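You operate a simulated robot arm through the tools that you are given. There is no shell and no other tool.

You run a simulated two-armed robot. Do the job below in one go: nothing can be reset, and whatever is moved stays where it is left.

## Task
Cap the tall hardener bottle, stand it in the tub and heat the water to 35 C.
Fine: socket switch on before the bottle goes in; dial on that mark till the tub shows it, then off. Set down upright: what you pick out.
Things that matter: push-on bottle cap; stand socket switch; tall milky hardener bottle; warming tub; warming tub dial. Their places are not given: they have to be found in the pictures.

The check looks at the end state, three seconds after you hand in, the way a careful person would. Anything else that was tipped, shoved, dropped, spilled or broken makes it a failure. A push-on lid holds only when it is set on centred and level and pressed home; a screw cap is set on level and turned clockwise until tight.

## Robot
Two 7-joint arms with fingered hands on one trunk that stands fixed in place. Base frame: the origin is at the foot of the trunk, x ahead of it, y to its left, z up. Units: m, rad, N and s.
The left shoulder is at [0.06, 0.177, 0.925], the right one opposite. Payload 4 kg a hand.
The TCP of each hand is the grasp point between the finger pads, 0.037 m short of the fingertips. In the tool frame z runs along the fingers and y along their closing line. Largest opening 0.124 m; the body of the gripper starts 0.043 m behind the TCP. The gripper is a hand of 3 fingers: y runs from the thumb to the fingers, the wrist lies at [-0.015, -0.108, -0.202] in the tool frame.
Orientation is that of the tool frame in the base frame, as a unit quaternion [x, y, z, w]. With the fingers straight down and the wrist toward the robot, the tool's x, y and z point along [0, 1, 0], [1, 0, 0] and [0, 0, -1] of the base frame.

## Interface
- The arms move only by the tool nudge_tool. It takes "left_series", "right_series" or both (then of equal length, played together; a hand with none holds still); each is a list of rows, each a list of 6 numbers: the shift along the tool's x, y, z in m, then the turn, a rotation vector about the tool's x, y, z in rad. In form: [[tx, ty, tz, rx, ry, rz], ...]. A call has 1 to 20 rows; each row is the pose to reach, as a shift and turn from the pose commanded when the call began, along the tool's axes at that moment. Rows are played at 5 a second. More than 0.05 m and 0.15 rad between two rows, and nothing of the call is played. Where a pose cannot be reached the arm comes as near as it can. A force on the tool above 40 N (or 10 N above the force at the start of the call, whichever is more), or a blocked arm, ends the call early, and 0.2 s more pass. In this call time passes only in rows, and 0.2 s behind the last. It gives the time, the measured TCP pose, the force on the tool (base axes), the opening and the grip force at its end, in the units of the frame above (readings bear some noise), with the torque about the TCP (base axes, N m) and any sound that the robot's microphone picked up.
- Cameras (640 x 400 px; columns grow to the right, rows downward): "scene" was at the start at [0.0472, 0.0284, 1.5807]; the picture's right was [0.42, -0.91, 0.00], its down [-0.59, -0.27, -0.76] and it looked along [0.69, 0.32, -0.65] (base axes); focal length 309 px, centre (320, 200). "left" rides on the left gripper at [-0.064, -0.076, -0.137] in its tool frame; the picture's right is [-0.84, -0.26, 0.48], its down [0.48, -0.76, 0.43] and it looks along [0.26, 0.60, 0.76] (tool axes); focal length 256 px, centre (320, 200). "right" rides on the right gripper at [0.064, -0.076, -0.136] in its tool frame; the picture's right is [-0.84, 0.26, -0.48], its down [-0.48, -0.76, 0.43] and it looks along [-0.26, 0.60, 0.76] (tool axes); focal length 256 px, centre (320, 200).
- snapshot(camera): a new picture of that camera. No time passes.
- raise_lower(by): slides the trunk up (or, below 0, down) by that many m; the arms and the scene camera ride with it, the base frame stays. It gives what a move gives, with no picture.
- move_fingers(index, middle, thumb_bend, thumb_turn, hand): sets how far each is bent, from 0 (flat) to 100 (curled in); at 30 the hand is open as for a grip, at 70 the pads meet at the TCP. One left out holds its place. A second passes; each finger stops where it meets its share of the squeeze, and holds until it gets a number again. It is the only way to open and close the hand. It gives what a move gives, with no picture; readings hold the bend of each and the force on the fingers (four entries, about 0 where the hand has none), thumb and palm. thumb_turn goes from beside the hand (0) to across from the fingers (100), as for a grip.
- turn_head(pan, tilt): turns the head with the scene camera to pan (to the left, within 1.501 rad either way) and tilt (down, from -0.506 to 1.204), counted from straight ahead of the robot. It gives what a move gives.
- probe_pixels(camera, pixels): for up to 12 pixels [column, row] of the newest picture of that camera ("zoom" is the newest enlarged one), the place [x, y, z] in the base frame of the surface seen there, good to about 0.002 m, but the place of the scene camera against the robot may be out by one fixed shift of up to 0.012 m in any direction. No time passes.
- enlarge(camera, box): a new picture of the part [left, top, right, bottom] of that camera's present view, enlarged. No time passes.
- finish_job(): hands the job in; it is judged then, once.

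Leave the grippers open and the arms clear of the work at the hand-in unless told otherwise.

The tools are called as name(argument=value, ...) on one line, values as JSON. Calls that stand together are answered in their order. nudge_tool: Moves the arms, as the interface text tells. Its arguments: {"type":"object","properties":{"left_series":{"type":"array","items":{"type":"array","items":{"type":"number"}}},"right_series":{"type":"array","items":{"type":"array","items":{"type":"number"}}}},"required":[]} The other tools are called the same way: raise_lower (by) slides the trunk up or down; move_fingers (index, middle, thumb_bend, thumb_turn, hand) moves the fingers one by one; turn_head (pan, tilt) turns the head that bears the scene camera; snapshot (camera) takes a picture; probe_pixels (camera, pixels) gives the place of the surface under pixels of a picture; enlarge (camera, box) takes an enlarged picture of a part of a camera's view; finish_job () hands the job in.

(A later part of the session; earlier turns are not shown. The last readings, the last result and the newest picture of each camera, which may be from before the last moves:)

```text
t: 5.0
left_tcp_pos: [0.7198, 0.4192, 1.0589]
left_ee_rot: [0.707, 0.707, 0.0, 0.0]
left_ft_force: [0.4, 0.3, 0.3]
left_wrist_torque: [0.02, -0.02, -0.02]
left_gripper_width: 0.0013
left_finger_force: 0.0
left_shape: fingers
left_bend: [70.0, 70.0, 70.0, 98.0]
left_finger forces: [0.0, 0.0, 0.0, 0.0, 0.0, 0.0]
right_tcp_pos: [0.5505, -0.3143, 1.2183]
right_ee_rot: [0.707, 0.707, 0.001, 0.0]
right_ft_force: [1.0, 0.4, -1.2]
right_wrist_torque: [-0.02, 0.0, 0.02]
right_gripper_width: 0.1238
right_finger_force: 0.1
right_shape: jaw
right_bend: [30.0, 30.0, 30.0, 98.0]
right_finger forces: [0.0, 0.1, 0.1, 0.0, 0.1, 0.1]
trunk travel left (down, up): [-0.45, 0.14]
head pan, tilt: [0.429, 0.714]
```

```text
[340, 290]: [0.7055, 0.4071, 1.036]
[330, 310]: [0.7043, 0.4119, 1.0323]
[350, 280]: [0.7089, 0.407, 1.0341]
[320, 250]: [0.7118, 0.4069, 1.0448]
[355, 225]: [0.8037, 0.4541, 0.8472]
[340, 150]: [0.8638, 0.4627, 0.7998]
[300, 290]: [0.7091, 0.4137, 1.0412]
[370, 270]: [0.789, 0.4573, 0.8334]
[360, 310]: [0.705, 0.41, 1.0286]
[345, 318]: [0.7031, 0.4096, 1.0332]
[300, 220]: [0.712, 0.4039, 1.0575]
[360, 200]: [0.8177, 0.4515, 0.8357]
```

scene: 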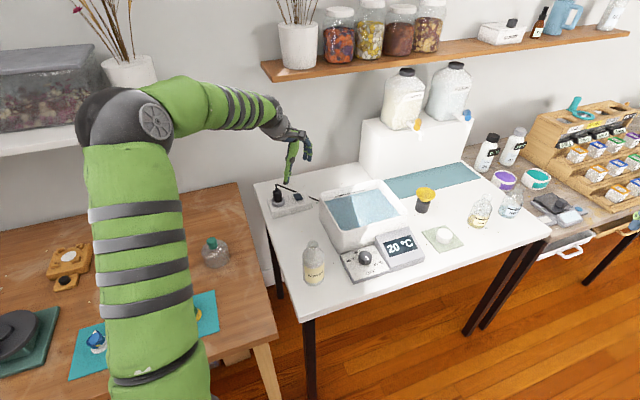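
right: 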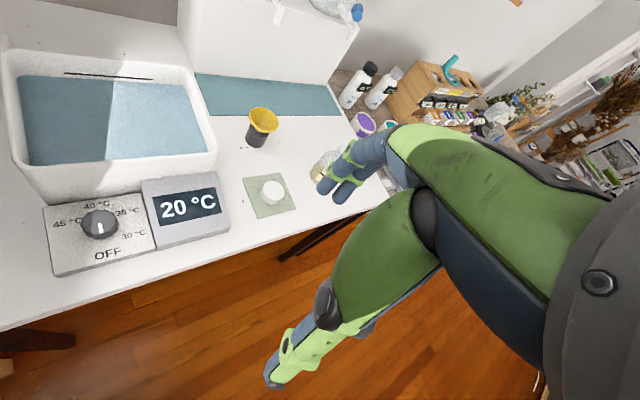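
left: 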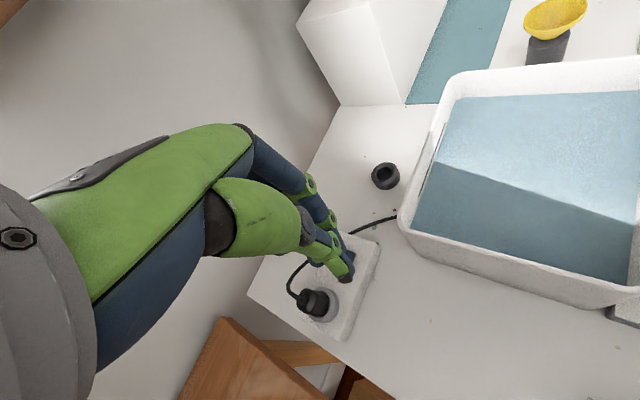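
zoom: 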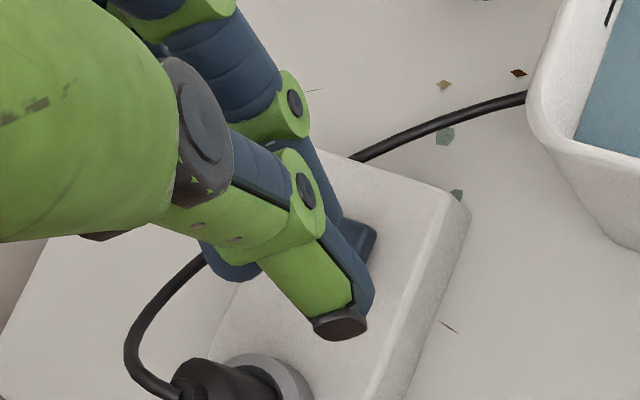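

The closed tips sit at about the TCP, roughly 35 mm below it. I'll move over the rocker's raised front end at about (0.787, 0.453) and stop about 1.5 cm above it.

nudge_tool(left_series=[[0.016, 0.034, 0.02, 0, 0, 0], [0.033, 0.067, 0.04, 0, 0, 0], [0.033, 0.067, 0.085, 0, 0, 0], [0.033, 0.067, 0.12, 0, 0, 0], [0.033, 0.067, 0.15, 0, 0, 0]])

snapshot(camera="left")

enlarge(camera="scene", box=[260, 160, 330, 220])

```text
t: 6.2
left_tcp_pos: [0.7853, 0.4531, 0.9088]
left_ee_rot: [0.707, 0.707, 0.0, -0.001]
left_ft_force: [-0.2, 0.2, -0.8]
left_wrist_torque: [0.03, 0.0, 0.01]
left_gripper_width: 0.0012
left_finger_force: 0.0
left_shape: fingers
left_bend: [70.0, 70.0, 70.0, 98.0]
left_finger forces: [0.1, 0.0, 0.1, 0.1, 0.0, 0.0]
right_tcp_pos: [0.55, -0.3143, 1.2168]
right_ee_rot: [0.707, 0.707, 0.0, 0.0]
right_ft_force: [-0.4, 0.1, -0.3]
right_wrist_torque: [0.02, -0.01, -0.02]
right_gripper_width: 0.1236
right_finger_force: 0.1
right_shape: jaw
right_bend: [30.0, 30.0, 30.0, 98.0]
right_finger forces: [0.0, 0.0, 0.0, 0.0, 0.1, 0.0]
trunk travel left (down, up): [-0.45, 0.14]
head pan, tilt: [0.429, 0.714]
```

```text
taken
```

left: 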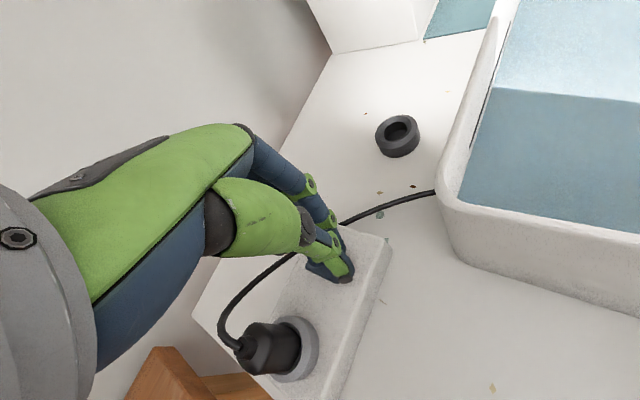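

```text
6.67 times, centred on (295, 190) of scene
```

zoom: 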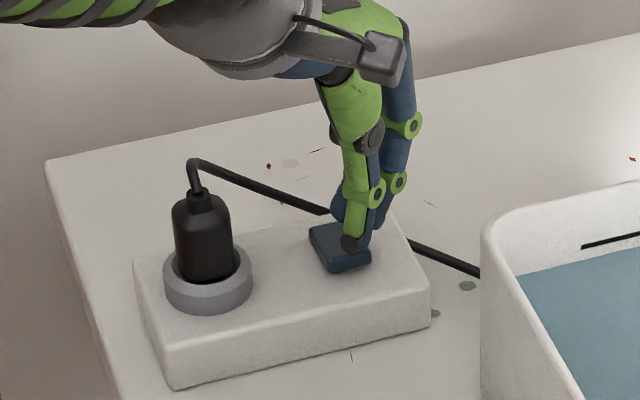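

The thumb tip is about 1 cm in front of the TCP and the fingers would land near the rocker's pivot, so I'd rather press with the thumb alone. I'll go up slightly, open index and middle, and keep the thumb bent.

nudge_tool(left_series=[[0.0, 0.0, -0.03, 0, 0, 0]])

move_fingers(hand="left", index=30, middle=30)

nudge_tool(left_series=[[0.005, 0.015, 0.0, 0, 0, 0], [0.005, 0.015, 0.03, 0, 0, 0]])

snapshot(camera="left")

enlarge(camera="scene", box=[260, 160, 330, 220])

```text
t: 6.6
left_tcp_pos: [0.7839, 0.4515, 0.9423]
left_ee_rot: [0.707, 0.707, 0.0, 0.0]
left_ft_force: [0.7, 0.6, 0.3]
left_wrist_torque: [0.04, 0.02, -0.03]
left_gripper_width: 0.0015
left_finger_force: 0.2
left_shape: fingers
left_bend: [70.0, 70.0, 70.0, 98.0]
left_finger forces: [0.1, 0.0, 0.0, 0.0, 0.0, 0.0]
right_tcp_pos: [0.5507, -0.3141, 1.2168]
right_ee_rot: [0.707, 0.707, 0.0, 0.0]
right_ft_force: [0.1, -0.3, 0.0]
right_wrist_torque: [0.02, 0.02, 0.04]
right_gripper_width: 0.1237
right_finger_force: 0.1
right_shape: jaw
right_bend: [30.0, 30.0, 30.0, 98.0]
right_finger forces: [0.0, 0.0, 0.0, 0.0, 0.1, 0.0]
trunk travel left (down, up): [-0.45, 0.14]
head pan, tilt: [0.429, 0.714]
```

```text
t: 7.6
left_tcp_pos: [0.7838, 0.4526, 0.9418]
left_ee_rot: [0.707, 0.707, 0.0, -0.001]
left_ft_force: [-0.3, -1.0, 0.5]
left_wrist_torque: [-0.01, 0.0, 0.01]
left_gripper_width: 0.0628
left_finger_force: 0.1
left_shape: fingers
left_bend: [30.0, 30.0, 70.0, 98.0]
left_finger forces: [0.0, 0.1, 0.0, 0.1, 0.0, 0.1]
right_tcp_pos: [0.5506, -0.313, 1.2184]
right_ee_rot: [0.707, 0.707, 0.0, -0.001]
right_ft_force: [0.7, -0.2, 0.3]
right_wrist_torque: [0.0, -0.03, 0.02]
right_gripper_width: 0.1236
right_finger_force: 0.1
right_shape: jaw
right_bend: [30.0, 30.0, 30.0, 98.0]
right_finger forces: [0.0, 0.0, 0.0, 0.1, 0.1, 0.0]
trunk travel left (down, up): [-0.45, 0.14]
head pan, tilt: [0.429, 0.714]
```

```text
t: 8.2
left_tcp_pos: [0.8011, 0.4576, 0.9103]
left_ee_rot: [0.707, 0.707, 0.0, 0.0]
left_ft_force: [0.7, 0.0, 0.1]
left_wrist_torque: [0.01, 0.0, -0.02]
left_gripper_width: 0.0626
left_finger_force: 0.1
left_shape: fingers
left_bend: [30.0, 30.0, 70.0, 98.0]
left_finger forces: [0.1, 0.0, 0.1, 0.0, 0.0, 0.0]
right_tcp_pos: [0.5513, -0.314, 1.2177]
right_ee_rot: [0.707, 0.707, 0.0, 0.0]
right_ft_force: [0.3, 0.1, 1.1]
right_wrist_torque: [0.0, 0.0, -0.01]
right_gripper_width: 0.1235
right_finger_force: 0.1
right_shape: jaw
right_bend: [30.0, 30.0, 30.0, 98.0]
right_finger forces: [0.1, 0.1, 0.1, 0.0, 0.1, 0.0]
trunk travel left (down, up): [-0.45, 0.14]
head pan, tilt: [0.429, 0.714]
```

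```text
taken
```

left: 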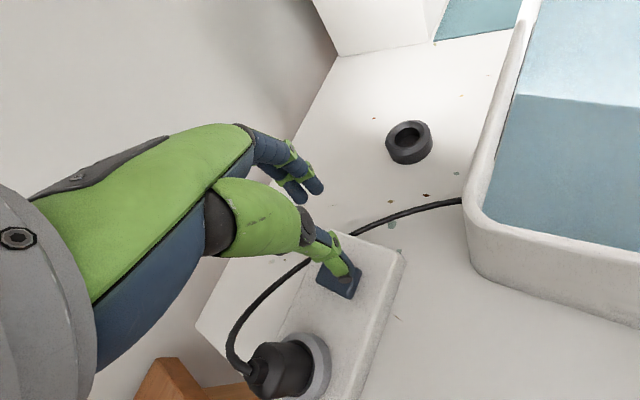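

```text
6.67 times, centred on (295, 190) of scene
```

zoom: 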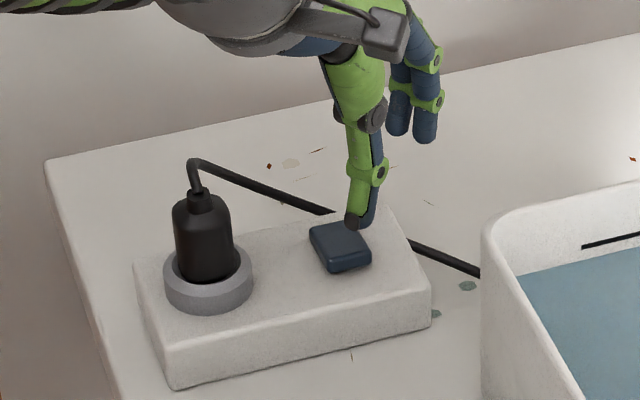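

The thumb tip is now above the rocker's front end, on course for scene zoom (355,255). I'll press down slowly.

nudge_tool(left_series=[[0, 0, 0.01, 0, 0, 0], [0, 0, 0.016, 0, 0, 0], [0, 0, 0.02, 0, 0, 0], [0, 0, 0.024, 0, 0, 0], [0, 0, 0.028, 0, 0, 0]])

enlarge(camera="scene", box=[260, 160, 330, 220])

```text
t: 9.4
left_tcp_pos: [0.8006, 0.4581, 0.8824]
left_ee_rot: [0.707, 0.707, -0.001, 0.0]
left_ft_force: [0.7, 0.4, 1.5]
left_wrist_torque: [0.01, 0.01, 0.02]
left_gripper_width: 0.0628
left_finger_force: 0.1
left_shape: fingers
left_bend: [30.0, 30.0, 70.0, 97.0]
left_finger forces: [0.0, 0.0, 0.0, 0.0, 0.7, 0.1]
right_tcp_pos: [0.5509, -0.3141, 1.2168]
right_ee_rot: [0.707, 0.707, 0.001, 0.0]
right_ft_force: [0.1, 0.5, 0.4]
right_wrist_torque: [0.03, -0.01, -0.01]
right_gripper_width: 0.1239
right_finger_force: 0.0
right_shape: jaw
right_bend: [30.0, 30.0, 30.0, 98.0]
right_finger forces: [0.0, 0.0, 0.0, 0.0, 0.0, 0.2]
trunk travel left (down, up): [-0.45, 0.14]
head pan, tilt: [0.429, 0.714]
```

```text
6.67 times, centred on (295, 190) of scene
```

zoom: 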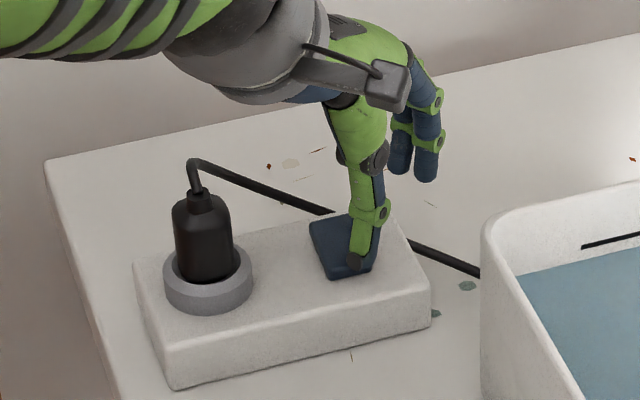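

The thumb is on the rocker, with a force of about 1.5 N, and the rocker's back edge seems to have risen. I'll press a few millimetres more and listen for a click.

nudge_tool(left_series=[[0, 0, 0.003, 0, 0, 0], [0, 0, 0.006, 0, 0, 0]])

enlarge(camera="scene", box=[260, 160, 330, 220])

```text
t: 10.0
left_tcp_pos: [0.8009, 0.4582, 0.8786]
left_ee_rot: [0.707, 0.707, 0.003, 0.001]
left_ft_force: [-1.4, -0.2, 17.9]
left_wrist_torque: [-0.09, 0.21, -0.03]
left_gripper_width: 0.0626
left_finger_force: 9.0
left_shape: fingers
left_bend: [30.0, 30.0, 70.0, 98.0]
left_finger forces: [0.0, 0.0, 0.1, 0.0, 17.4, 0.1]
right_tcp_pos: [0.5488, -0.3148, 1.2178]
right_ee_rot: [0.708, 0.706, 0.0, 0.002]
right_ft_force: [-0.6, 0.2, -0.1]
right_wrist_torque: [0.03, 0.0, 0.01]
right_gripper_width: 0.1239
right_finger_force: 0.2
right_shape: jaw
right_bend: [30.0, 30.0, 30.0, 98.0]
right_finger forces: [0.1, 0.0, 0.0, 0.1, 0.1, 0.1]
trunk travel left (down, up): [-0.45, 0.14]
head pan, tilt: [0.429, 0.714]
```

```text
6.67 times, centred on (295, 190) of scene
```

zoom: 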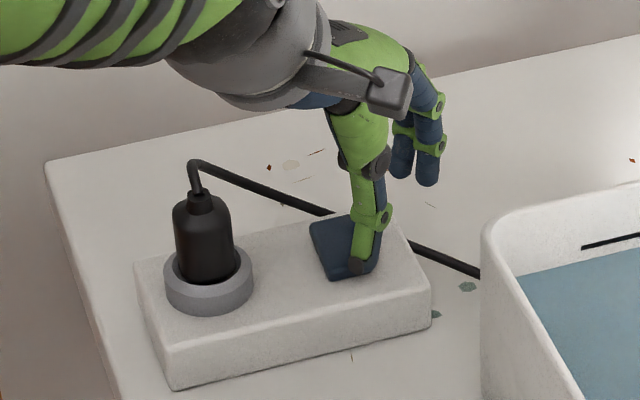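

The force rose to 18 N at a hard stop, so the rocker has gone over. I'll lift away and check that it stays tipped to the front.

nudge_tool(left_series=[[0, 0, -0.03, 0, 0, 0], [0, 0, -0.07, 0, 0, 0], [0, 0, -0.11, 0, 0, 0], [-0.02, -0.04, -0.15, 0, 0, 0], [-0.04, -0.08, -0.18, 0, 0, 0]])

enlarge(camera="scene", box=[265, 175, 325, 220])

probe_pixels(camera="zoom", pixels=[[340, 165], [320, 175], [340, 185], [350, 200], [355, 210], [370, 205], [360, 180]])

snapshot(camera="left")

```text
refused: row 4 steps farther than a row can; nothing moved
```

```text
8.89 times, centred on (295, 198) of scene
```

zoom: 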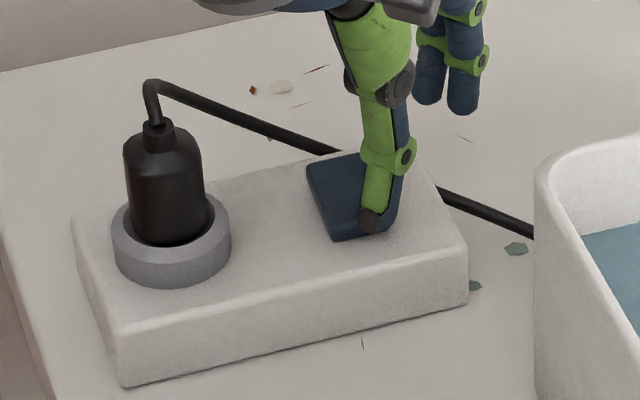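

```text
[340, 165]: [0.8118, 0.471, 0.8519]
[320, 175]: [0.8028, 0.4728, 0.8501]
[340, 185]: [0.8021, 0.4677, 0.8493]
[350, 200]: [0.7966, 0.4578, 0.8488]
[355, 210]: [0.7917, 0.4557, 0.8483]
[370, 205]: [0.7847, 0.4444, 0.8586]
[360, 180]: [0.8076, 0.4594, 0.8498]
```

```text
taken
```

left: 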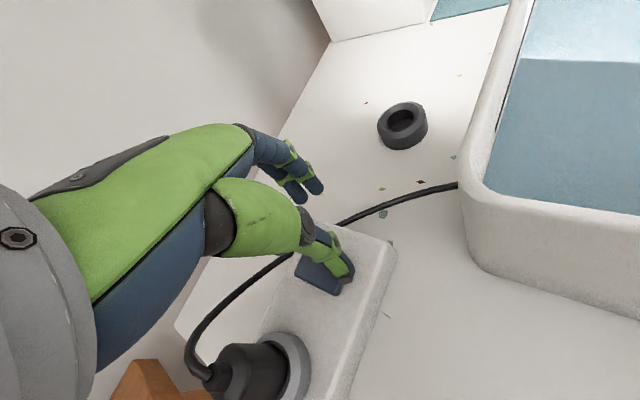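

One row was too long, so I'll lift straight up in smaller steps.

nudge_tool(left_series=[[0, 0, -0.03, 0, 0, 0], [0, 0, -0.07, 0, 0, 0], [0, 0, -0.11, 0, 0, 0], [-0.01, -0.02, -0.15, 0, 0, 0], [-0.02, -0.05, -0.18, 0, 0, 0]])

enlarge(camera="scene", box=[265, 175, 325, 220])

probe_pixels(camera="zoom", pixels=[[340, 165], [320, 175], [340, 185], [350, 200], [350, 215], [370, 205], [360, 180], [345, 225]])

snapshot(camera="left")

```text
t: 11.2
left_tcp_pos: [0.7479, 0.4377, 1.0532]
left_ee_rot: [0.707, 0.707, 0.0, 0.0]
left_ft_force: [-0.2, 0.4, -1.0]
left_wrist_torque: [-0.02, 0.01, -0.01]
left_gripper_width: 0.0623
left_finger_force: 0.0
left_shape: fingers
left_bend: [30.0, 30.0, 70.0, 98.0]
left_finger forces: [0.1, 0.0, 0.1, 0.1, 0.1, 0.0]
right_tcp_pos: [0.5497, -0.3142, 1.2192]
right_ee_rot: [0.707, 0.707, 0.001, 0.0]
right_ft_force: [0.8, 0.5, -0.6]
right_wrist_torque: [-0.03, -0.01, -0.02]
right_gripper_width: 0.1237
right_finger_force: 0.1
right_shape: jaw
right_bend: [30.0, 30.0, 30.0, 98.0]
right_finger forces: [0.0, 0.0, 0.0, 0.0, 0.0, 0.1]
trunk travel left (down, up): [-0.45, 0.14]
head pan, tilt: [0.429, 0.714]
```

```text
8.89 times, centred on (295, 198) of scene
```

zoom: 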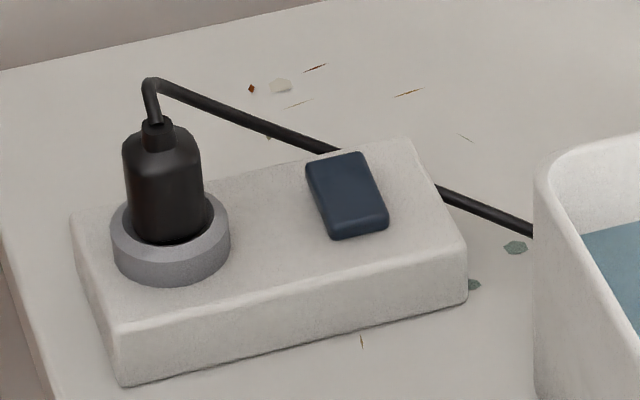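

```text
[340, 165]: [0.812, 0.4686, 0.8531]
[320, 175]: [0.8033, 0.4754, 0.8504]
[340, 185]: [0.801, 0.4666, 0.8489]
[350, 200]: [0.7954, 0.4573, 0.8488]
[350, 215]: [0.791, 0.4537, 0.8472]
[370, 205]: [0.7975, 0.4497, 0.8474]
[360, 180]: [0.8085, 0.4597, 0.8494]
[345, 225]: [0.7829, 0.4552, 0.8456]
```

```text
taken
```

left: 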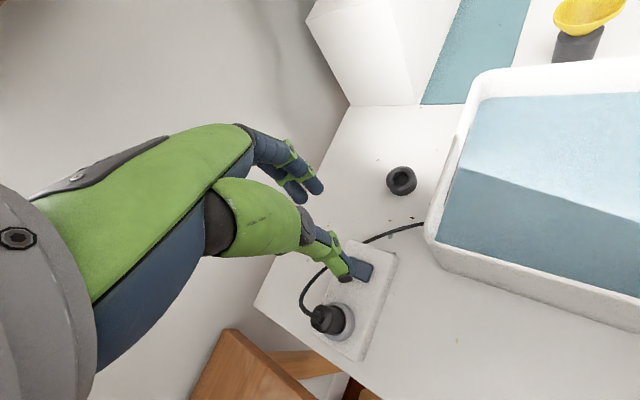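

The rocker now sits front end down and back end up, so the socket is switched on. I'll open the thumb, then carry the left hand high across to above the white cap.

move_fingers(hand="left", thumb_bend=30)

nudge_tool(left_series=[[-0.02, 0.0, -0.03, 0, 0, 0], [-0.06, 0.0, -0.055, 0, 0, 0], [-0.105, 0.0, -0.064, 0, 0, 0], [-0.15, 0.005, -0.064, 0, 0, 0], [-0.195, 0.01, -0.064, 0, 0, 0], [-0.24, 0.015, -0.064, 0, 0, 0], [-0.285, 0.02, -0.064, 0, 0, 0], [-0.33, 0.03, -0.064, 0, 0, 0], [-0.375, 0.04, -0.064, 0, 0, 0], [-0.42, 0.048, -0.064, 0, 0, 0], [-0.458, 0.048, -0.064, 0, 0, 0]])

snapshot(camera="left")

snapshot(camera="scene")

```text
t: 12.2
left_tcp_pos: [0.7491, 0.4389, 1.0515]
left_ee_rot: [0.707, 0.707, -0.001, 0.0]
left_ft_force: [0.2, -0.3, 0.0]
left_wrist_torque: [0.01, 0.03, 0.0]
left_gripper_width: 0.1234
left_finger_force: 0.0
left_shape: fingers
left_bend: [30.0, 30.0, 30.0, 98.0]
left_finger forces: [0.1, 0.1, 0.1, 0.0, 0.0, 0.0]
right_tcp_pos: [0.5515, -0.3134, 1.2178]
right_ee_rot: [0.707, 0.707, 0.0, -0.001]
right_ft_force: [0.0, 0.4, 0.6]
right_wrist_torque: [-0.02, -0.01, 0.0]
right_gripper_width: 0.1236
right_finger_force: 0.0
right_shape: jaw
right_bend: [30.0, 30.0, 30.0, 98.0]
right_finger forces: [0.0, 0.0, 0.0, 0.1, 0.1, 0.0]
trunk travel left (down, up): [-0.45, 0.14]
head pan, tilt: [0.429, 0.714]
```

```text
t: 14.6
left_tcp_pos: [0.7987, -0.022, 1.1211]
left_ee_rot: [0.707, 0.707, 0.001, -0.001]
left_ft_force: [-0.4, 0.3, 0.4]
left_wrist_torque: [-0.01, -0.01, -0.03]
left_gripper_width: 0.1232
left_finger_force: 0.0
left_shape: fingers
left_bend: [30.0, 30.0, 30.0, 98.0]
left_finger forces: [0.0, 0.0, 0.0, 0.1, 0.0, 0.0]
right_tcp_pos: [0.5493, -0.3143, 1.2192]
right_ee_rot: [0.707, 0.707, 0.001, 0.0]
right_ft_force: [-0.1, 0.0, -0.4]
right_wrist_torque: [0.01, -0.01, -0.05]
right_gripper_width: 0.1238
right_finger_force: 0.0
right_shape: jaw
right_bend: [30.0, 30.0, 30.0, 98.0]
right_finger forces: [0.0, 0.0, 0.0, 0.0, 0.1, 0.1]
trunk travel left (down, up): [-0.45, 0.14]
head pan, tilt: [0.429, 0.714]
```

```text
taken
```

left: 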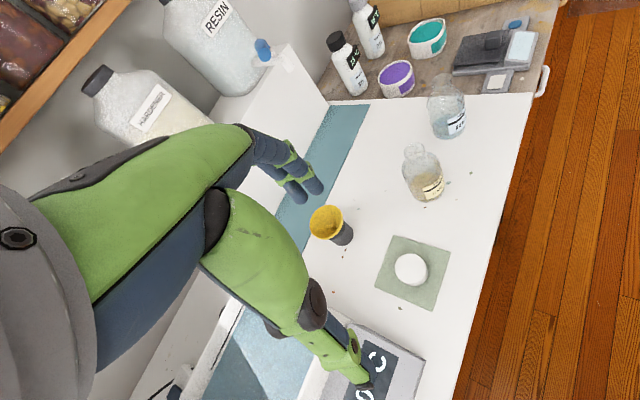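

```text
taken
```

scene: 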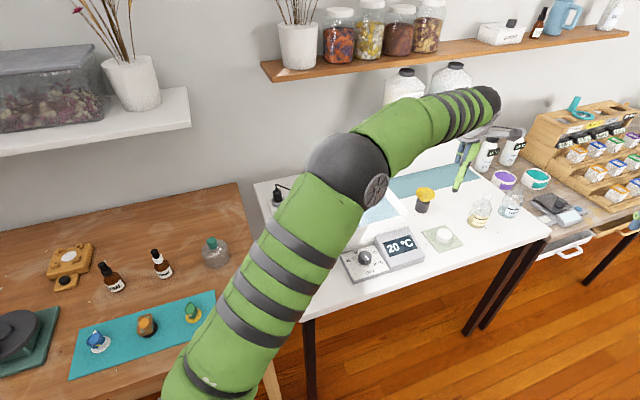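

The left arm's elbow hangs near scene (350,165), over the tub and bottle region. I'll check its height before lowering, and measure the cap in the left hand's picture.

probe_pixels(camera="scene", pixels=[[345, 160], [375, 190], [320, 200], [300, 240], [270, 300], [400, 130], [450, 110], [350, 215], [330, 230], [312, 300], [430, 135], [490, 110]])

enlarge(camera="left", box=[365, 225, 460, 320])

probe_pixels(camera="zoom", pixels=[[320, 180], [260, 185], [375, 185], [318, 130], [318, 235], [300, 270], [350, 270], [150, 120], [450, 130], [100, 260], [390, 370]])

```text
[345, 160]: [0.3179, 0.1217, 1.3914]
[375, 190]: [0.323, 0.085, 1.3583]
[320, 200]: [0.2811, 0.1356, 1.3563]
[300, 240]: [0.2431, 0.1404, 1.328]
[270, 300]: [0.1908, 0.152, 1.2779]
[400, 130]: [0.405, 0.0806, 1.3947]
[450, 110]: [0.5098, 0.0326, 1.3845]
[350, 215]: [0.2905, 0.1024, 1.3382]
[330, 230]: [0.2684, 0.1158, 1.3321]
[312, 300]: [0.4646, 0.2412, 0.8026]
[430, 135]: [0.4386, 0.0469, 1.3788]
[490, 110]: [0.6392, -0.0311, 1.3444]
```

```text
4.21 times, centred on (412, 272) of left
```

zoom: 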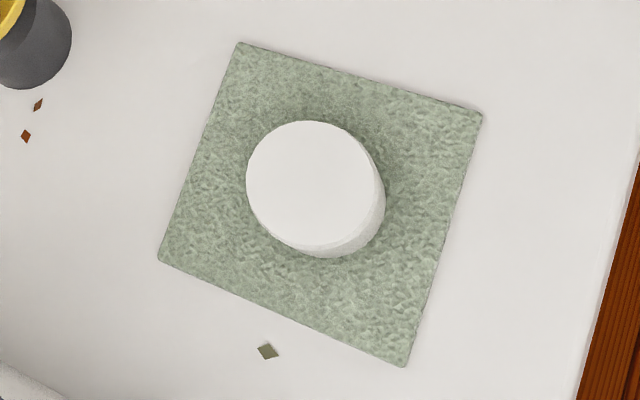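

```text
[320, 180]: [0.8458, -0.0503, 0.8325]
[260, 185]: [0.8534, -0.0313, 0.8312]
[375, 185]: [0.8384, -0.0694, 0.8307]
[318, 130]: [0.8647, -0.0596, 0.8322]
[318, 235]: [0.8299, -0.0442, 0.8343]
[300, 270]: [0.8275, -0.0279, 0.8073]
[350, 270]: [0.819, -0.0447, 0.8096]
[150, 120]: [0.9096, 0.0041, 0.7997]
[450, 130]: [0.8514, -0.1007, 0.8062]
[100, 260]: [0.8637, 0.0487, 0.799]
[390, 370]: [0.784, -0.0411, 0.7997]
```

The elbow is high at z≥1.35, so it's clear. The cap centre comes out at (0.8465, -0.048) with its top at 0.832. I'll descend over it with the hand open, stopping with the tips about 1 cm above cap-top level, and then check.

nudge_tool(left_series=[[-0.015, 0.024, 0.03, 0, 0, 0], [-0.0283, 0.0468, 0.06, 0, 0, 0], [-0.0283, 0.0468, 0.105, 0, 0, 0], [-0.0283, 0.0468, 0.15, 0, 0, 0], [-0.0283, 0.0468, 0.19, 0, 0, 0], [-0.0283, 0.0468, 0.22, 0, 0, 0], [-0.0283, 0.0468, 0.235, 0, 0, 0]])

snapshot(camera="left")

enlarge(camera="scene", box=[390, 170, 500, 270])

```text
t: 16.2
left_tcp_pos: [0.8465, -0.0489, 0.8844]
left_ee_rot: [0.707, 0.707, 0.0, -0.001]
left_ft_force: [0.4, 0.7, 0.1]
left_wrist_torque: [0.01, 0.03, -0.03]
left_gripper_width: 0.1232
left_finger_force: 0.0
left_shape: fingers
left_bend: [30.0, 30.0, 30.0, 98.0]
left_finger forces: [0.0, 0.0, 0.1, 0.0, 0.0, 0.0]
right_tcp_pos: [0.5502, -0.3141, 1.2182]
right_ee_rot: [0.708, 0.707, 0.0, 0.0]
right_ft_force: [0.6, -0.8, 0.5]
right_wrist_torque: [0.01, 0.01, -0.01]
right_gripper_width: 0.1237
right_finger_force: 0.0
right_shape: jaw
right_bend: [30.0, 30.0, 30.0, 98.0]
right_finger forces: [0.0, 0.0, 0.0, 0.0, 0.0, 0.0]
trunk travel left (down, up): [-0.45, 0.14]
head pan, tilt: [0.429, 0.714]
```

```text
taken
```

left: 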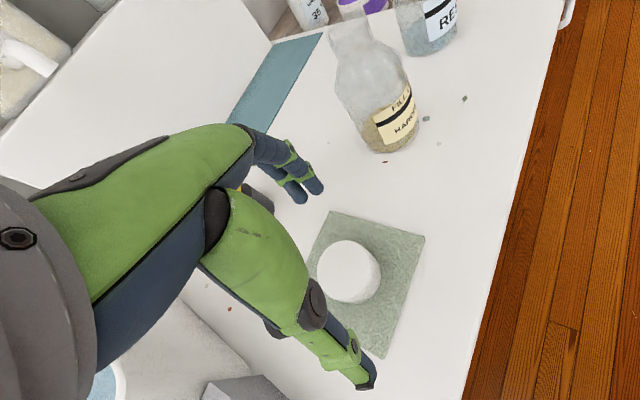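

```text
4.00 times, centred on (445, 220) of scene
```

zoom: 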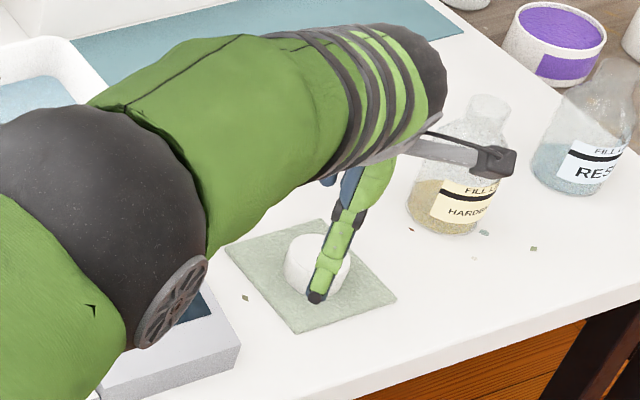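

enlarge(camera="left", box=[290, 200, 430, 400])

probe_pixels(camera="left", pixels=[[348, 268], [330, 268], [375, 262], [348, 246], [345, 300], [378, 278], [369, 285], [318, 188], [302, 198], [370, 386], [365, 376], [357, 365]])

```text
2.00 times, centred on (360, 300) of left
```

zoom: 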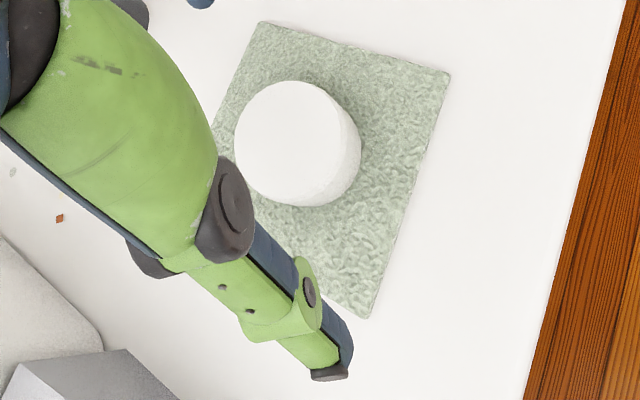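

```text
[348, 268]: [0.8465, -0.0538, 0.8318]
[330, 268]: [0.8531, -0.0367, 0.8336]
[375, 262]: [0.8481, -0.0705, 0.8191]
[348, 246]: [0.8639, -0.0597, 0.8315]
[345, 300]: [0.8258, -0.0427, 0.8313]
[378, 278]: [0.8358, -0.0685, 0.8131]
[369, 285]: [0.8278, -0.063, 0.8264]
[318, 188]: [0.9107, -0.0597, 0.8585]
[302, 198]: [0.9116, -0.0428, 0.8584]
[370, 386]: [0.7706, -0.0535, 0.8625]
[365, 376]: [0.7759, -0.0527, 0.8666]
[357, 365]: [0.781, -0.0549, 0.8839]
```

The cap is centred under the hand to within about 1–2 mm. I'll lower to TCP z≈0.850, putting the tips just above the mat beside the cap.

nudge_tool(left_series=[[-0.001, 0, 0.015, 0, 0, 0], [-0.001, 0, 0.027, 0, 0, 0], [-0.001, 0, 0.035, 0, 0, 0]])

move_fingers(hand="left", index=48, middle=48, thumb_bend=48)

snapshot(camera="left")

enlarge(camera="scene", box=[420, 210, 480, 260])

```text
t: 17.0
left_tcp_pos: [0.8456, -0.0495, 0.8487]
left_ee_rot: [0.707, 0.707, 0.0, 0.0]
left_ft_force: [0.1, -0.3, -0.7]
left_wrist_torque: [0.01, 0.03, -0.02]
left_gripper_width: 0.1235
left_finger_force: 0.1
left_shape: fingers
left_bend: [30.0, 30.0, 30.0, 98.0]
left_finger forces: [0.0, 0.0, 0.0, 0.0, 0.0, 0.0]
right_tcp_pos: [0.5504, -0.3139, 1.217]
right_ee_rot: [0.708, 0.707, 0.0, 0.0]
right_ft_force: [0.3, 0.5, -0.3]
right_wrist_torque: [-0.01, 0.01, 0.02]
right_gripper_width: 0.1238
right_finger_force: 0.0
right_shape: jaw
right_bend: [30.0, 30.0, 30.0, 98.0]
right_finger forces: [0.0, 0.0, 0.0, 0.0, 0.0, 0.0]
trunk travel left (down, up): [-0.45, 0.14]
head pan, tilt: [0.429, 0.714]
```

```text
t: 18.0
left_tcp_pos: [0.846, -0.049, 0.8477]
left_ee_rot: [0.707, 0.707, 0.0, 0.0]
left_ft_force: [0.4, -0.3, 0.1]
left_wrist_torque: [0.0, 0.0, 0.0]
left_gripper_width: 0.0688
left_finger_force: 0.0
left_shape: fingers
left_bend: [48.0, 48.0, 48.0, 98.0]
left_finger forces: [0.0, 0.1, 0.0, 0.0, 0.0, 0.1]
right_tcp_pos: [0.5498, -0.3147, 1.2178]
right_ee_rot: [0.707, 0.707, 0.001, 0.0]
right_ft_force: [0.1, -0.5, 0.3]
right_wrist_torque: [-0.03, 0.03, -0.04]
right_gripper_width: 0.1238
right_finger_force: 0.0
right_shape: jaw
right_bend: [30.0, 30.0, 30.0, 98.0]
right_finger forces: [0.1, 0.1, 0.0, 0.1, 0.0, 0.1]
trunk travel left (down, up): [-0.45, 0.14]
head pan, tilt: [0.429, 0.714]
```

```text
taken
```

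left: 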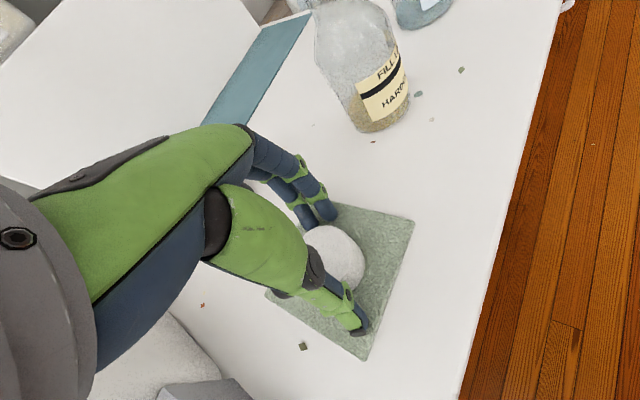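

```text
8.00 times, centred on (450, 235) of scene
```

zoom: 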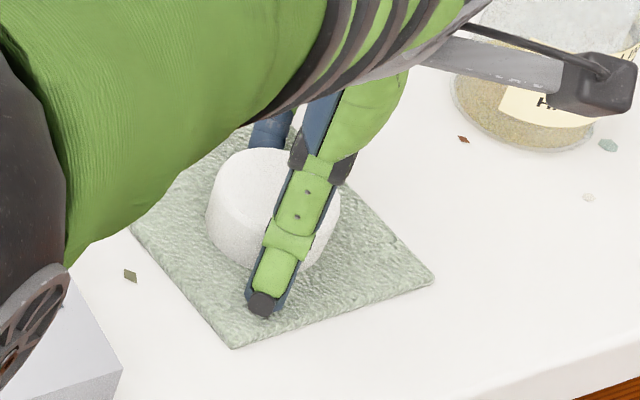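

The thumb and two fingers straddle the cap with a small gap all round, and the tips are just above the mat. Closing now.

move_fingers(hand="left", index=70, middle=70, thumb_bend=70)

snapshot(camera="left")

enlarge(camera="scene", box=[420, 210, 480, 260])

```text
t: 19.0
left_tcp_pos: [0.8466, -0.0503, 0.8499]
left_ee_rot: [0.707, 0.707, 0.001, 0.0]
left_ft_force: [-1.0, 0.0, 11.5]
left_wrist_torque: [0.02, -0.28, -0.02]
left_gripper_width: 0.0468
left_finger_force: 26.4
left_shape: fingers
left_bend: [57.0, 57.0, 60.0, 96.0]
left_finger forces: [10.5, 13.7, 0.0, 0.1, 29.2, 0.0]
right_tcp_pos: [0.5489, -0.3147, 1.219]
right_ee_rot: [0.706, 0.708, 0.0, 0.0]
right_ft_force: [-0.5, -0.4, -0.5]
right_wrist_torque: [-0.01, 0.05, 0.02]
right_gripper_width: 0.1237
right_finger_force: 0.0
right_shape: jaw
right_bend: [30.0, 30.0, 30.0, 98.0]
right_finger forces: [0.0, 0.0, 0.0, 0.0, 0.1, 0.0]
trunk travel left (down, up): [-0.45, 0.14]
head pan, tilt: [0.429, 0.714]
```

```text
taken
```

left: 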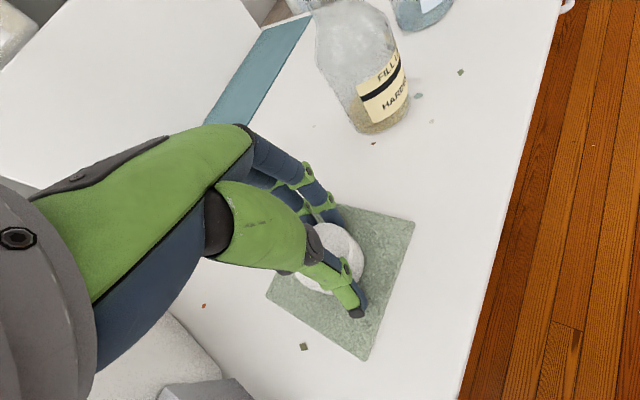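

```text
8.00 times, centred on (450, 235) of scene
```

zoom: 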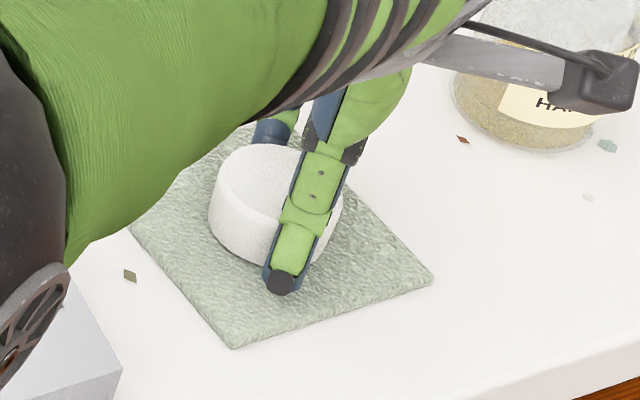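

The cap is gripped at a width of 47 mm and 26 N. I'll lift a little and check that it comes along level.

nudge_tool(left_series=[[0, 0, -0.01, 0, 0, 0], [0, 0, -0.03, 0, 0, 0], [0, 0, -0.06, 0, 0, 0], [0, 0, -0.1, 0, 0, 0]])

snapshot(camera="left")

enlarge(camera="scene", box=[420, 180, 480, 250])

```text
t: 20.0
left_tcp_pos: [0.8442, -0.0479, 0.9499]
left_ee_rot: [0.707, 0.707, 0.0, 0.0]
left_ft_force: [0.9, 0.1, 0.6]
left_wrist_torque: [0.0, -0.03, 0.02]
left_gripper_width: 0.0461
left_finger_force: 24.3
left_shape: fingers
left_bend: [57.0, 57.0, 60.0, 96.0]
left_finger forces: [10.2, 12.3, 0.0, 0.0, 26.5, 0.1]
right_tcp_pos: [0.5497, -0.3144, 1.217]
right_ee_rot: [0.707, 0.707, 0.0, 0.0]
right_ft_force: [-0.1, 0.1, -0.5]
right_wrist_torque: [0.0, -0.02, 0.01]
right_gripper_width: 0.1236
right_finger_force: 0.0
right_shape: jaw
right_bend: [30.0, 30.0, 30.0, 98.0]
right_finger forces: [0.1, 0.0, 0.0, 0.0, 0.1, 0.1]
trunk travel left (down, up): [-0.45, 0.14]
head pan, tilt: [0.429, 0.714]
```

```text
taken
```

left: 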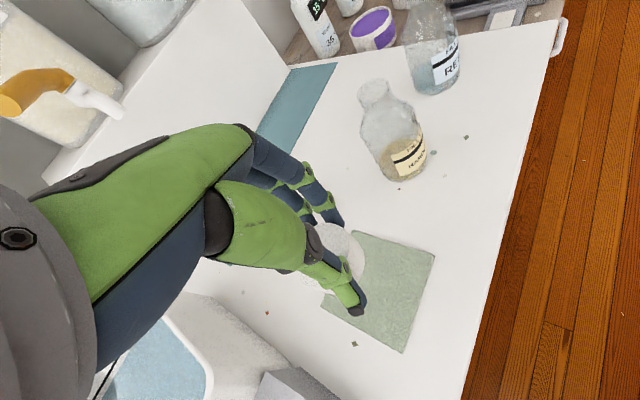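

```text
5.71 times, centred on (450, 215) of scene
```

zoom: 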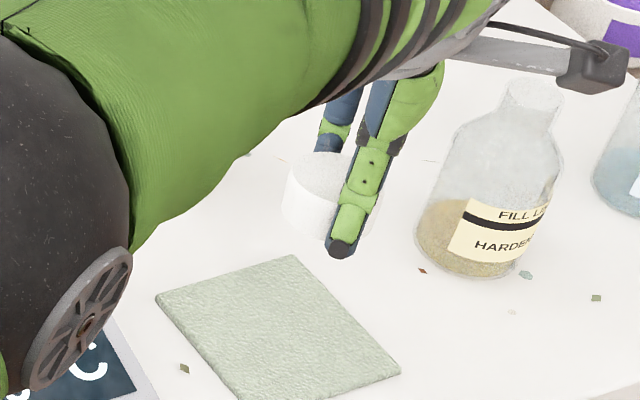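

The cap lifted with the hand. I'll measure its pose in the hand (centre and level) from the left camera.

enlarge(camera="left", box=[285, 200, 385, 330])

probe_pixels(camera="left", pixels=[[340, 240], [325, 232], [345, 232], [352, 245], [335, 225], [330, 245], [348, 250], [362, 262], [360, 275], [310, 285], [320, 290], [350, 225]])

```text
3.08 times, centred on (335, 265) of left
```

zoom: 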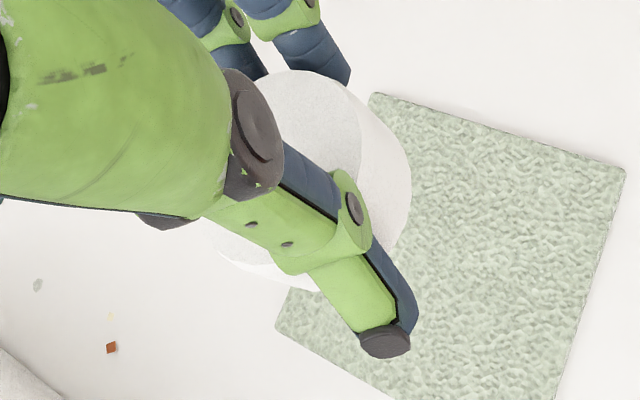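

```text
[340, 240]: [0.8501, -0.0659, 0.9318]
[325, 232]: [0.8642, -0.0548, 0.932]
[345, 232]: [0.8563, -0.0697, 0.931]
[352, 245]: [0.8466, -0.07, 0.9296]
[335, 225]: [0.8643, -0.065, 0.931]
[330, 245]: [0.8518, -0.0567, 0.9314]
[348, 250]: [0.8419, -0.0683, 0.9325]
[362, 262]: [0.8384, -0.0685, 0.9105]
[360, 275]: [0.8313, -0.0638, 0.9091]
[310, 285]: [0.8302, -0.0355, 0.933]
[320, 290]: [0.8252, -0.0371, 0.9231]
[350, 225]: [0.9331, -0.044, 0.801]
```

The cap's top face is level within 1 mm. Its centre is at TCP +(0.001, 0.001) and its bottom 44 mm below the TCP. I'll carry it high over to the bottle and stop about 6 cm above the rim.

nudge_tool(left_series=[[0, 0, -0.04, 0, 0, 0], [0.0, 0, -0.08, 0, 0, 0], [0.03, -0.029, -0.1, 0, 0, 0], [0.062, -0.06, -0.11, 0, 0, 0], [0.095, -0.091, -0.11, 0, 0, 0], [0.128, -0.123, -0.11, 0, 0, 0], [0.161, -0.155, -0.11, 0, 0, 0], [0.194, -0.186, -0.11, 0, 0, 0], [0.227, -0.218, -0.11, 0, 0, 0], [0.26, -0.25, -0.11, 0, 0, 0], [0.293, -0.281, -0.11, 0, 0, 0], [0.3263, -0.313, -0.11, 0, 0, 0]])

snapshot(camera="left")

snapshot(camera="scene")

```text
t: 22.6
left_tcp_pos: [0.5316, 0.2769, 1.058]
left_ee_rot: [0.707, 0.707, 0.0, 0.001]
left_ft_force: [-0.2, 0.4, -0.4]
left_wrist_torque: [-0.03, 0.01, 0.03]
left_gripper_width: 0.0451
left_finger_force: 24.5
left_shape: fingers
left_bend: [57.0, 57.0, 61.0, 96.0]
left_finger forces: [10.0, 12.6, 0.0, 0.0, 26.0, 0.0]
right_tcp_pos: [0.5497, -0.3127, 1.2185]
right_ee_rot: [0.707, 0.707, 0.001, 0.0]
right_ft_force: [-0.7, 0.0, 0.4]
right_wrist_torque: [0.0, 0.0, 0.0]
right_gripper_width: 0.1235
right_finger_force: 0.1
right_shape: jaw
right_bend: [30.0, 30.0, 30.0, 98.0]
right_finger forces: [0.0, 0.0, 0.0, 0.0, 0.0, 0.0]
trunk travel left (down, up): [-0.45, 0.14]
head pan, tilt: [0.429, 0.714]
```

```text
taken
```

left: 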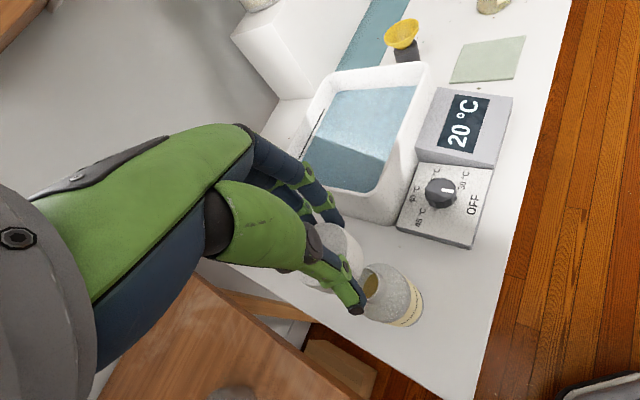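

```text
taken
```

scene: 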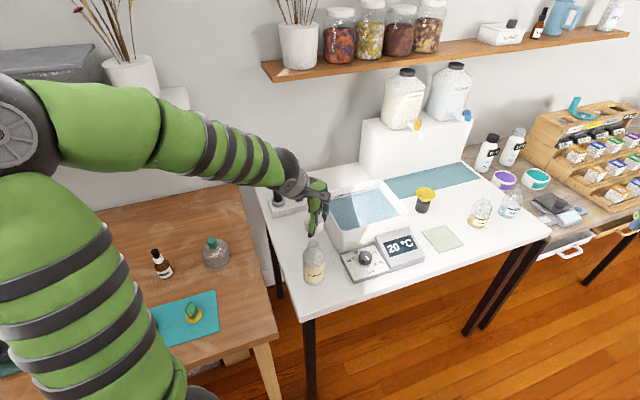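

enlarge(camera="left", box=[290, 205, 430, 335])

enlarge(camera="scene", box=[285, 190, 345, 290])

probe_pixels(camera="scene", pixels=[[308, 220], [309, 229], [305, 225], [311, 233], [313, 241], [308, 245], [318, 245], [313, 249], [313, 254], [320, 225]])

```text
3.08 times, centred on (360, 270) of left
```

zoom: 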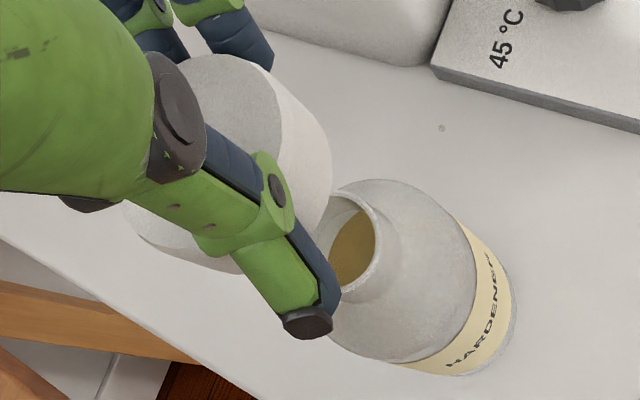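

```text
4.00 times, centred on (315, 240) of scene
```

zoom: 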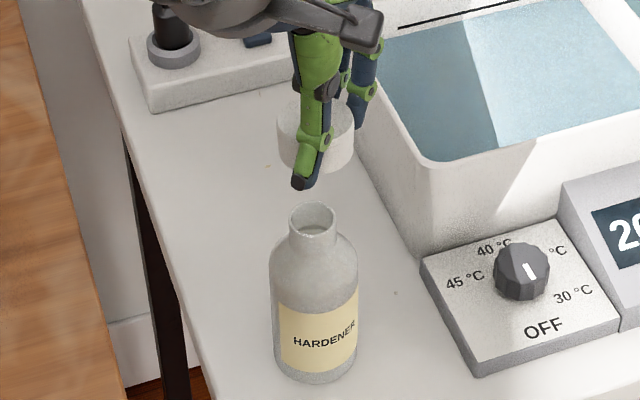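

```text
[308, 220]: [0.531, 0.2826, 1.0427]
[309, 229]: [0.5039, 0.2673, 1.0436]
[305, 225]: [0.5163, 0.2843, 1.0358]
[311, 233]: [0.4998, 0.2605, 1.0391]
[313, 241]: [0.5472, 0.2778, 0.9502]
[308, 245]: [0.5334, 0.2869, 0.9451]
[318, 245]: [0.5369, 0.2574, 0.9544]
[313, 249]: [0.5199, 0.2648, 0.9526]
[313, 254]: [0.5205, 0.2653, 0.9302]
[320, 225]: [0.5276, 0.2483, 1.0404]
```

In the scene zoom the cap is centred at column 315.5 and the neck at 312, so it looks about 3 mm off to the right. I'll measure both in the left hand's picture as well.

enlarge(camera="left", box=[290, 205, 430, 335])

probe_pixels(camera="zoom", pixels=[[340, 190], [360, 195], [375, 215], [380, 240], [375, 270], [362, 292], [350, 185], [335, 195], [346, 295], [378, 228]])

probe_pixels(camera="zoom", pixels=[[220, 60], [260, 80], [275, 120], [240, 120], [200, 62], [300, 100], [320, 140], [325, 180], [310, 210], [135, 225], [200, 262], [165, 220]])

```text
3.08 times, centred on (360, 270) of left
```

zoom: 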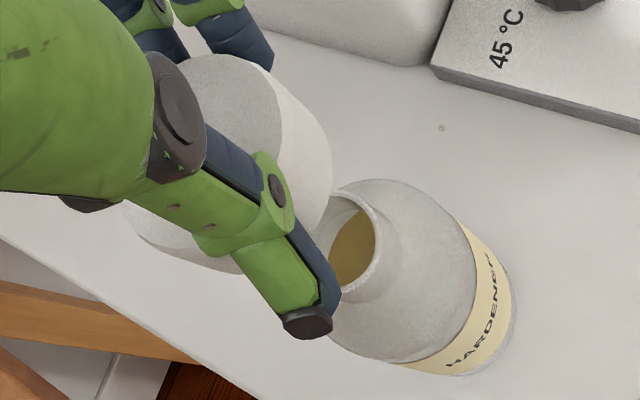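

```text
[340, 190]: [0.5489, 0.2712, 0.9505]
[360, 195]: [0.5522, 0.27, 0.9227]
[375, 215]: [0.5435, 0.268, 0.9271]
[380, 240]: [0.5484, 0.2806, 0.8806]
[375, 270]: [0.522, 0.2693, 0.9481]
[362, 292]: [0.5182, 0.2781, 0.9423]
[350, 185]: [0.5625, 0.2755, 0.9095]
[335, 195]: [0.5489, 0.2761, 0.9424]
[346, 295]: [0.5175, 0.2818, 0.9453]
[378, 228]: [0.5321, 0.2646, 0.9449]
```

```text
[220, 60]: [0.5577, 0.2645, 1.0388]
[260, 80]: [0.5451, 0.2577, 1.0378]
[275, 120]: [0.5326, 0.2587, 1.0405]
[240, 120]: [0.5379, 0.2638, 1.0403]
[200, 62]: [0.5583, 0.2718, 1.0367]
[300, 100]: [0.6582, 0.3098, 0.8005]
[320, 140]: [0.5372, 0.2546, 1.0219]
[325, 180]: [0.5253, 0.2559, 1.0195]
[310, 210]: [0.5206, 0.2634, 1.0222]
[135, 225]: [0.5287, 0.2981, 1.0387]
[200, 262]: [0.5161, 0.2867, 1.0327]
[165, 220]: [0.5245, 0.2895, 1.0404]
```

The left camera says the cap sits about 2.5 mm too far in x, and the scene view says about 2 mm too far to -y. To get a view from the side, I'll turn the right hand 90° where it is so its camera looks across toward the bottle.

nudge_tool(right_series=[[0, 0, 0, 0, 0, -0.143], [0, 0, 0, 0, 0, -0.286], [0, 0, 0, 0, 0, -0.429], [0, 0, 0, 0, 0, -0.572], [0, 0, 0, 0, 0, -0.715], [0, 0, 0, 0, 0, -0.858], [0, 0, 0, 0, 0, -1.0], [0, 0, 0, 0, 0, -1.143], [0, 0, 0, 0, 0, -1.286], [0, 0, 0, 0, 0, -1.429], [0, 0, 0, 0, 0, -1.571]])

snapshot(camera="right")

```text
t: 25.0
left_tcp_pos: [0.534, 0.2761, 1.0565]
left_ee_rot: [0.707, 0.707, 0.0, 0.0]
left_ft_force: [0.0, 0.7, -0.5]
left_wrist_torque: [0.02, -0.01, -0.02]
left_gripper_width: 0.045
left_finger_force: 23.8
left_shape: fingers
left_bend: [57.0, 57.0, 61.0, 96.0]
left_finger forces: [10.0, 12.6, 0.0, 0.0, 25.9, 0.0]
right_tcp_pos: [0.5511, -0.3132, 1.2184]
right_ee_rot: [-0.001, 1.0, 0.0, 0.0]
right_ft_force: [0.6, 0.4, -0.8]
right_wrist_torque: [0.01, 0.0, -0.01]
right_gripper_width: 0.1235
right_finger_force: 0.1
right_shape: jaw
right_bend: [30.0, 30.0, 30.0, 98.0]
right_finger forces: [0.0, 0.1, 0.0, 0.0, 0.0, 0.0]
trunk travel left (down, up): [-0.45, 0.14]
head pan, tilt: [0.429, 0.714]
```

```text
taken
```

right: 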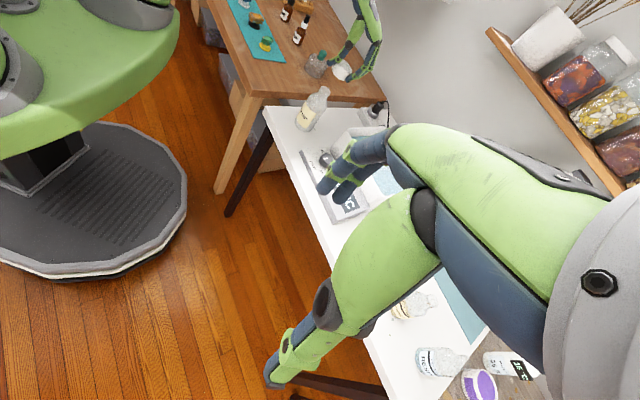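

enlarge(camera="right", box=[285, 45, 375, 140])

probe_pixels(camera="zoom", pixels=[[375, 105], [400, 100], [390, 130], [410, 140], [420, 110], [300, 195], [325, 200], [285, 190], [300, 210], [310, 185], [320, 225], [280, 210]])

```text
4.21 times, centred on (330, 92) of right
```

zoom: 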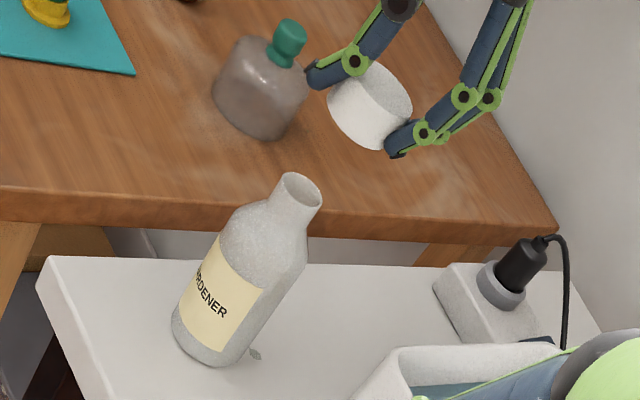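

```text
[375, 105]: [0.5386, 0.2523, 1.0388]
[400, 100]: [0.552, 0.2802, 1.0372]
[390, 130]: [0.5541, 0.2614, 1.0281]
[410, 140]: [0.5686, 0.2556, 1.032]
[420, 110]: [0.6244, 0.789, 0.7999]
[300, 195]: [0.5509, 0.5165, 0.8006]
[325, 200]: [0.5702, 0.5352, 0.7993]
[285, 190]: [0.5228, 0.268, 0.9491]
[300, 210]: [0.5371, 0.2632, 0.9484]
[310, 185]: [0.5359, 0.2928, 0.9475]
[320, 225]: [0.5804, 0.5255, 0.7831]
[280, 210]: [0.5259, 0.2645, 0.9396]
```

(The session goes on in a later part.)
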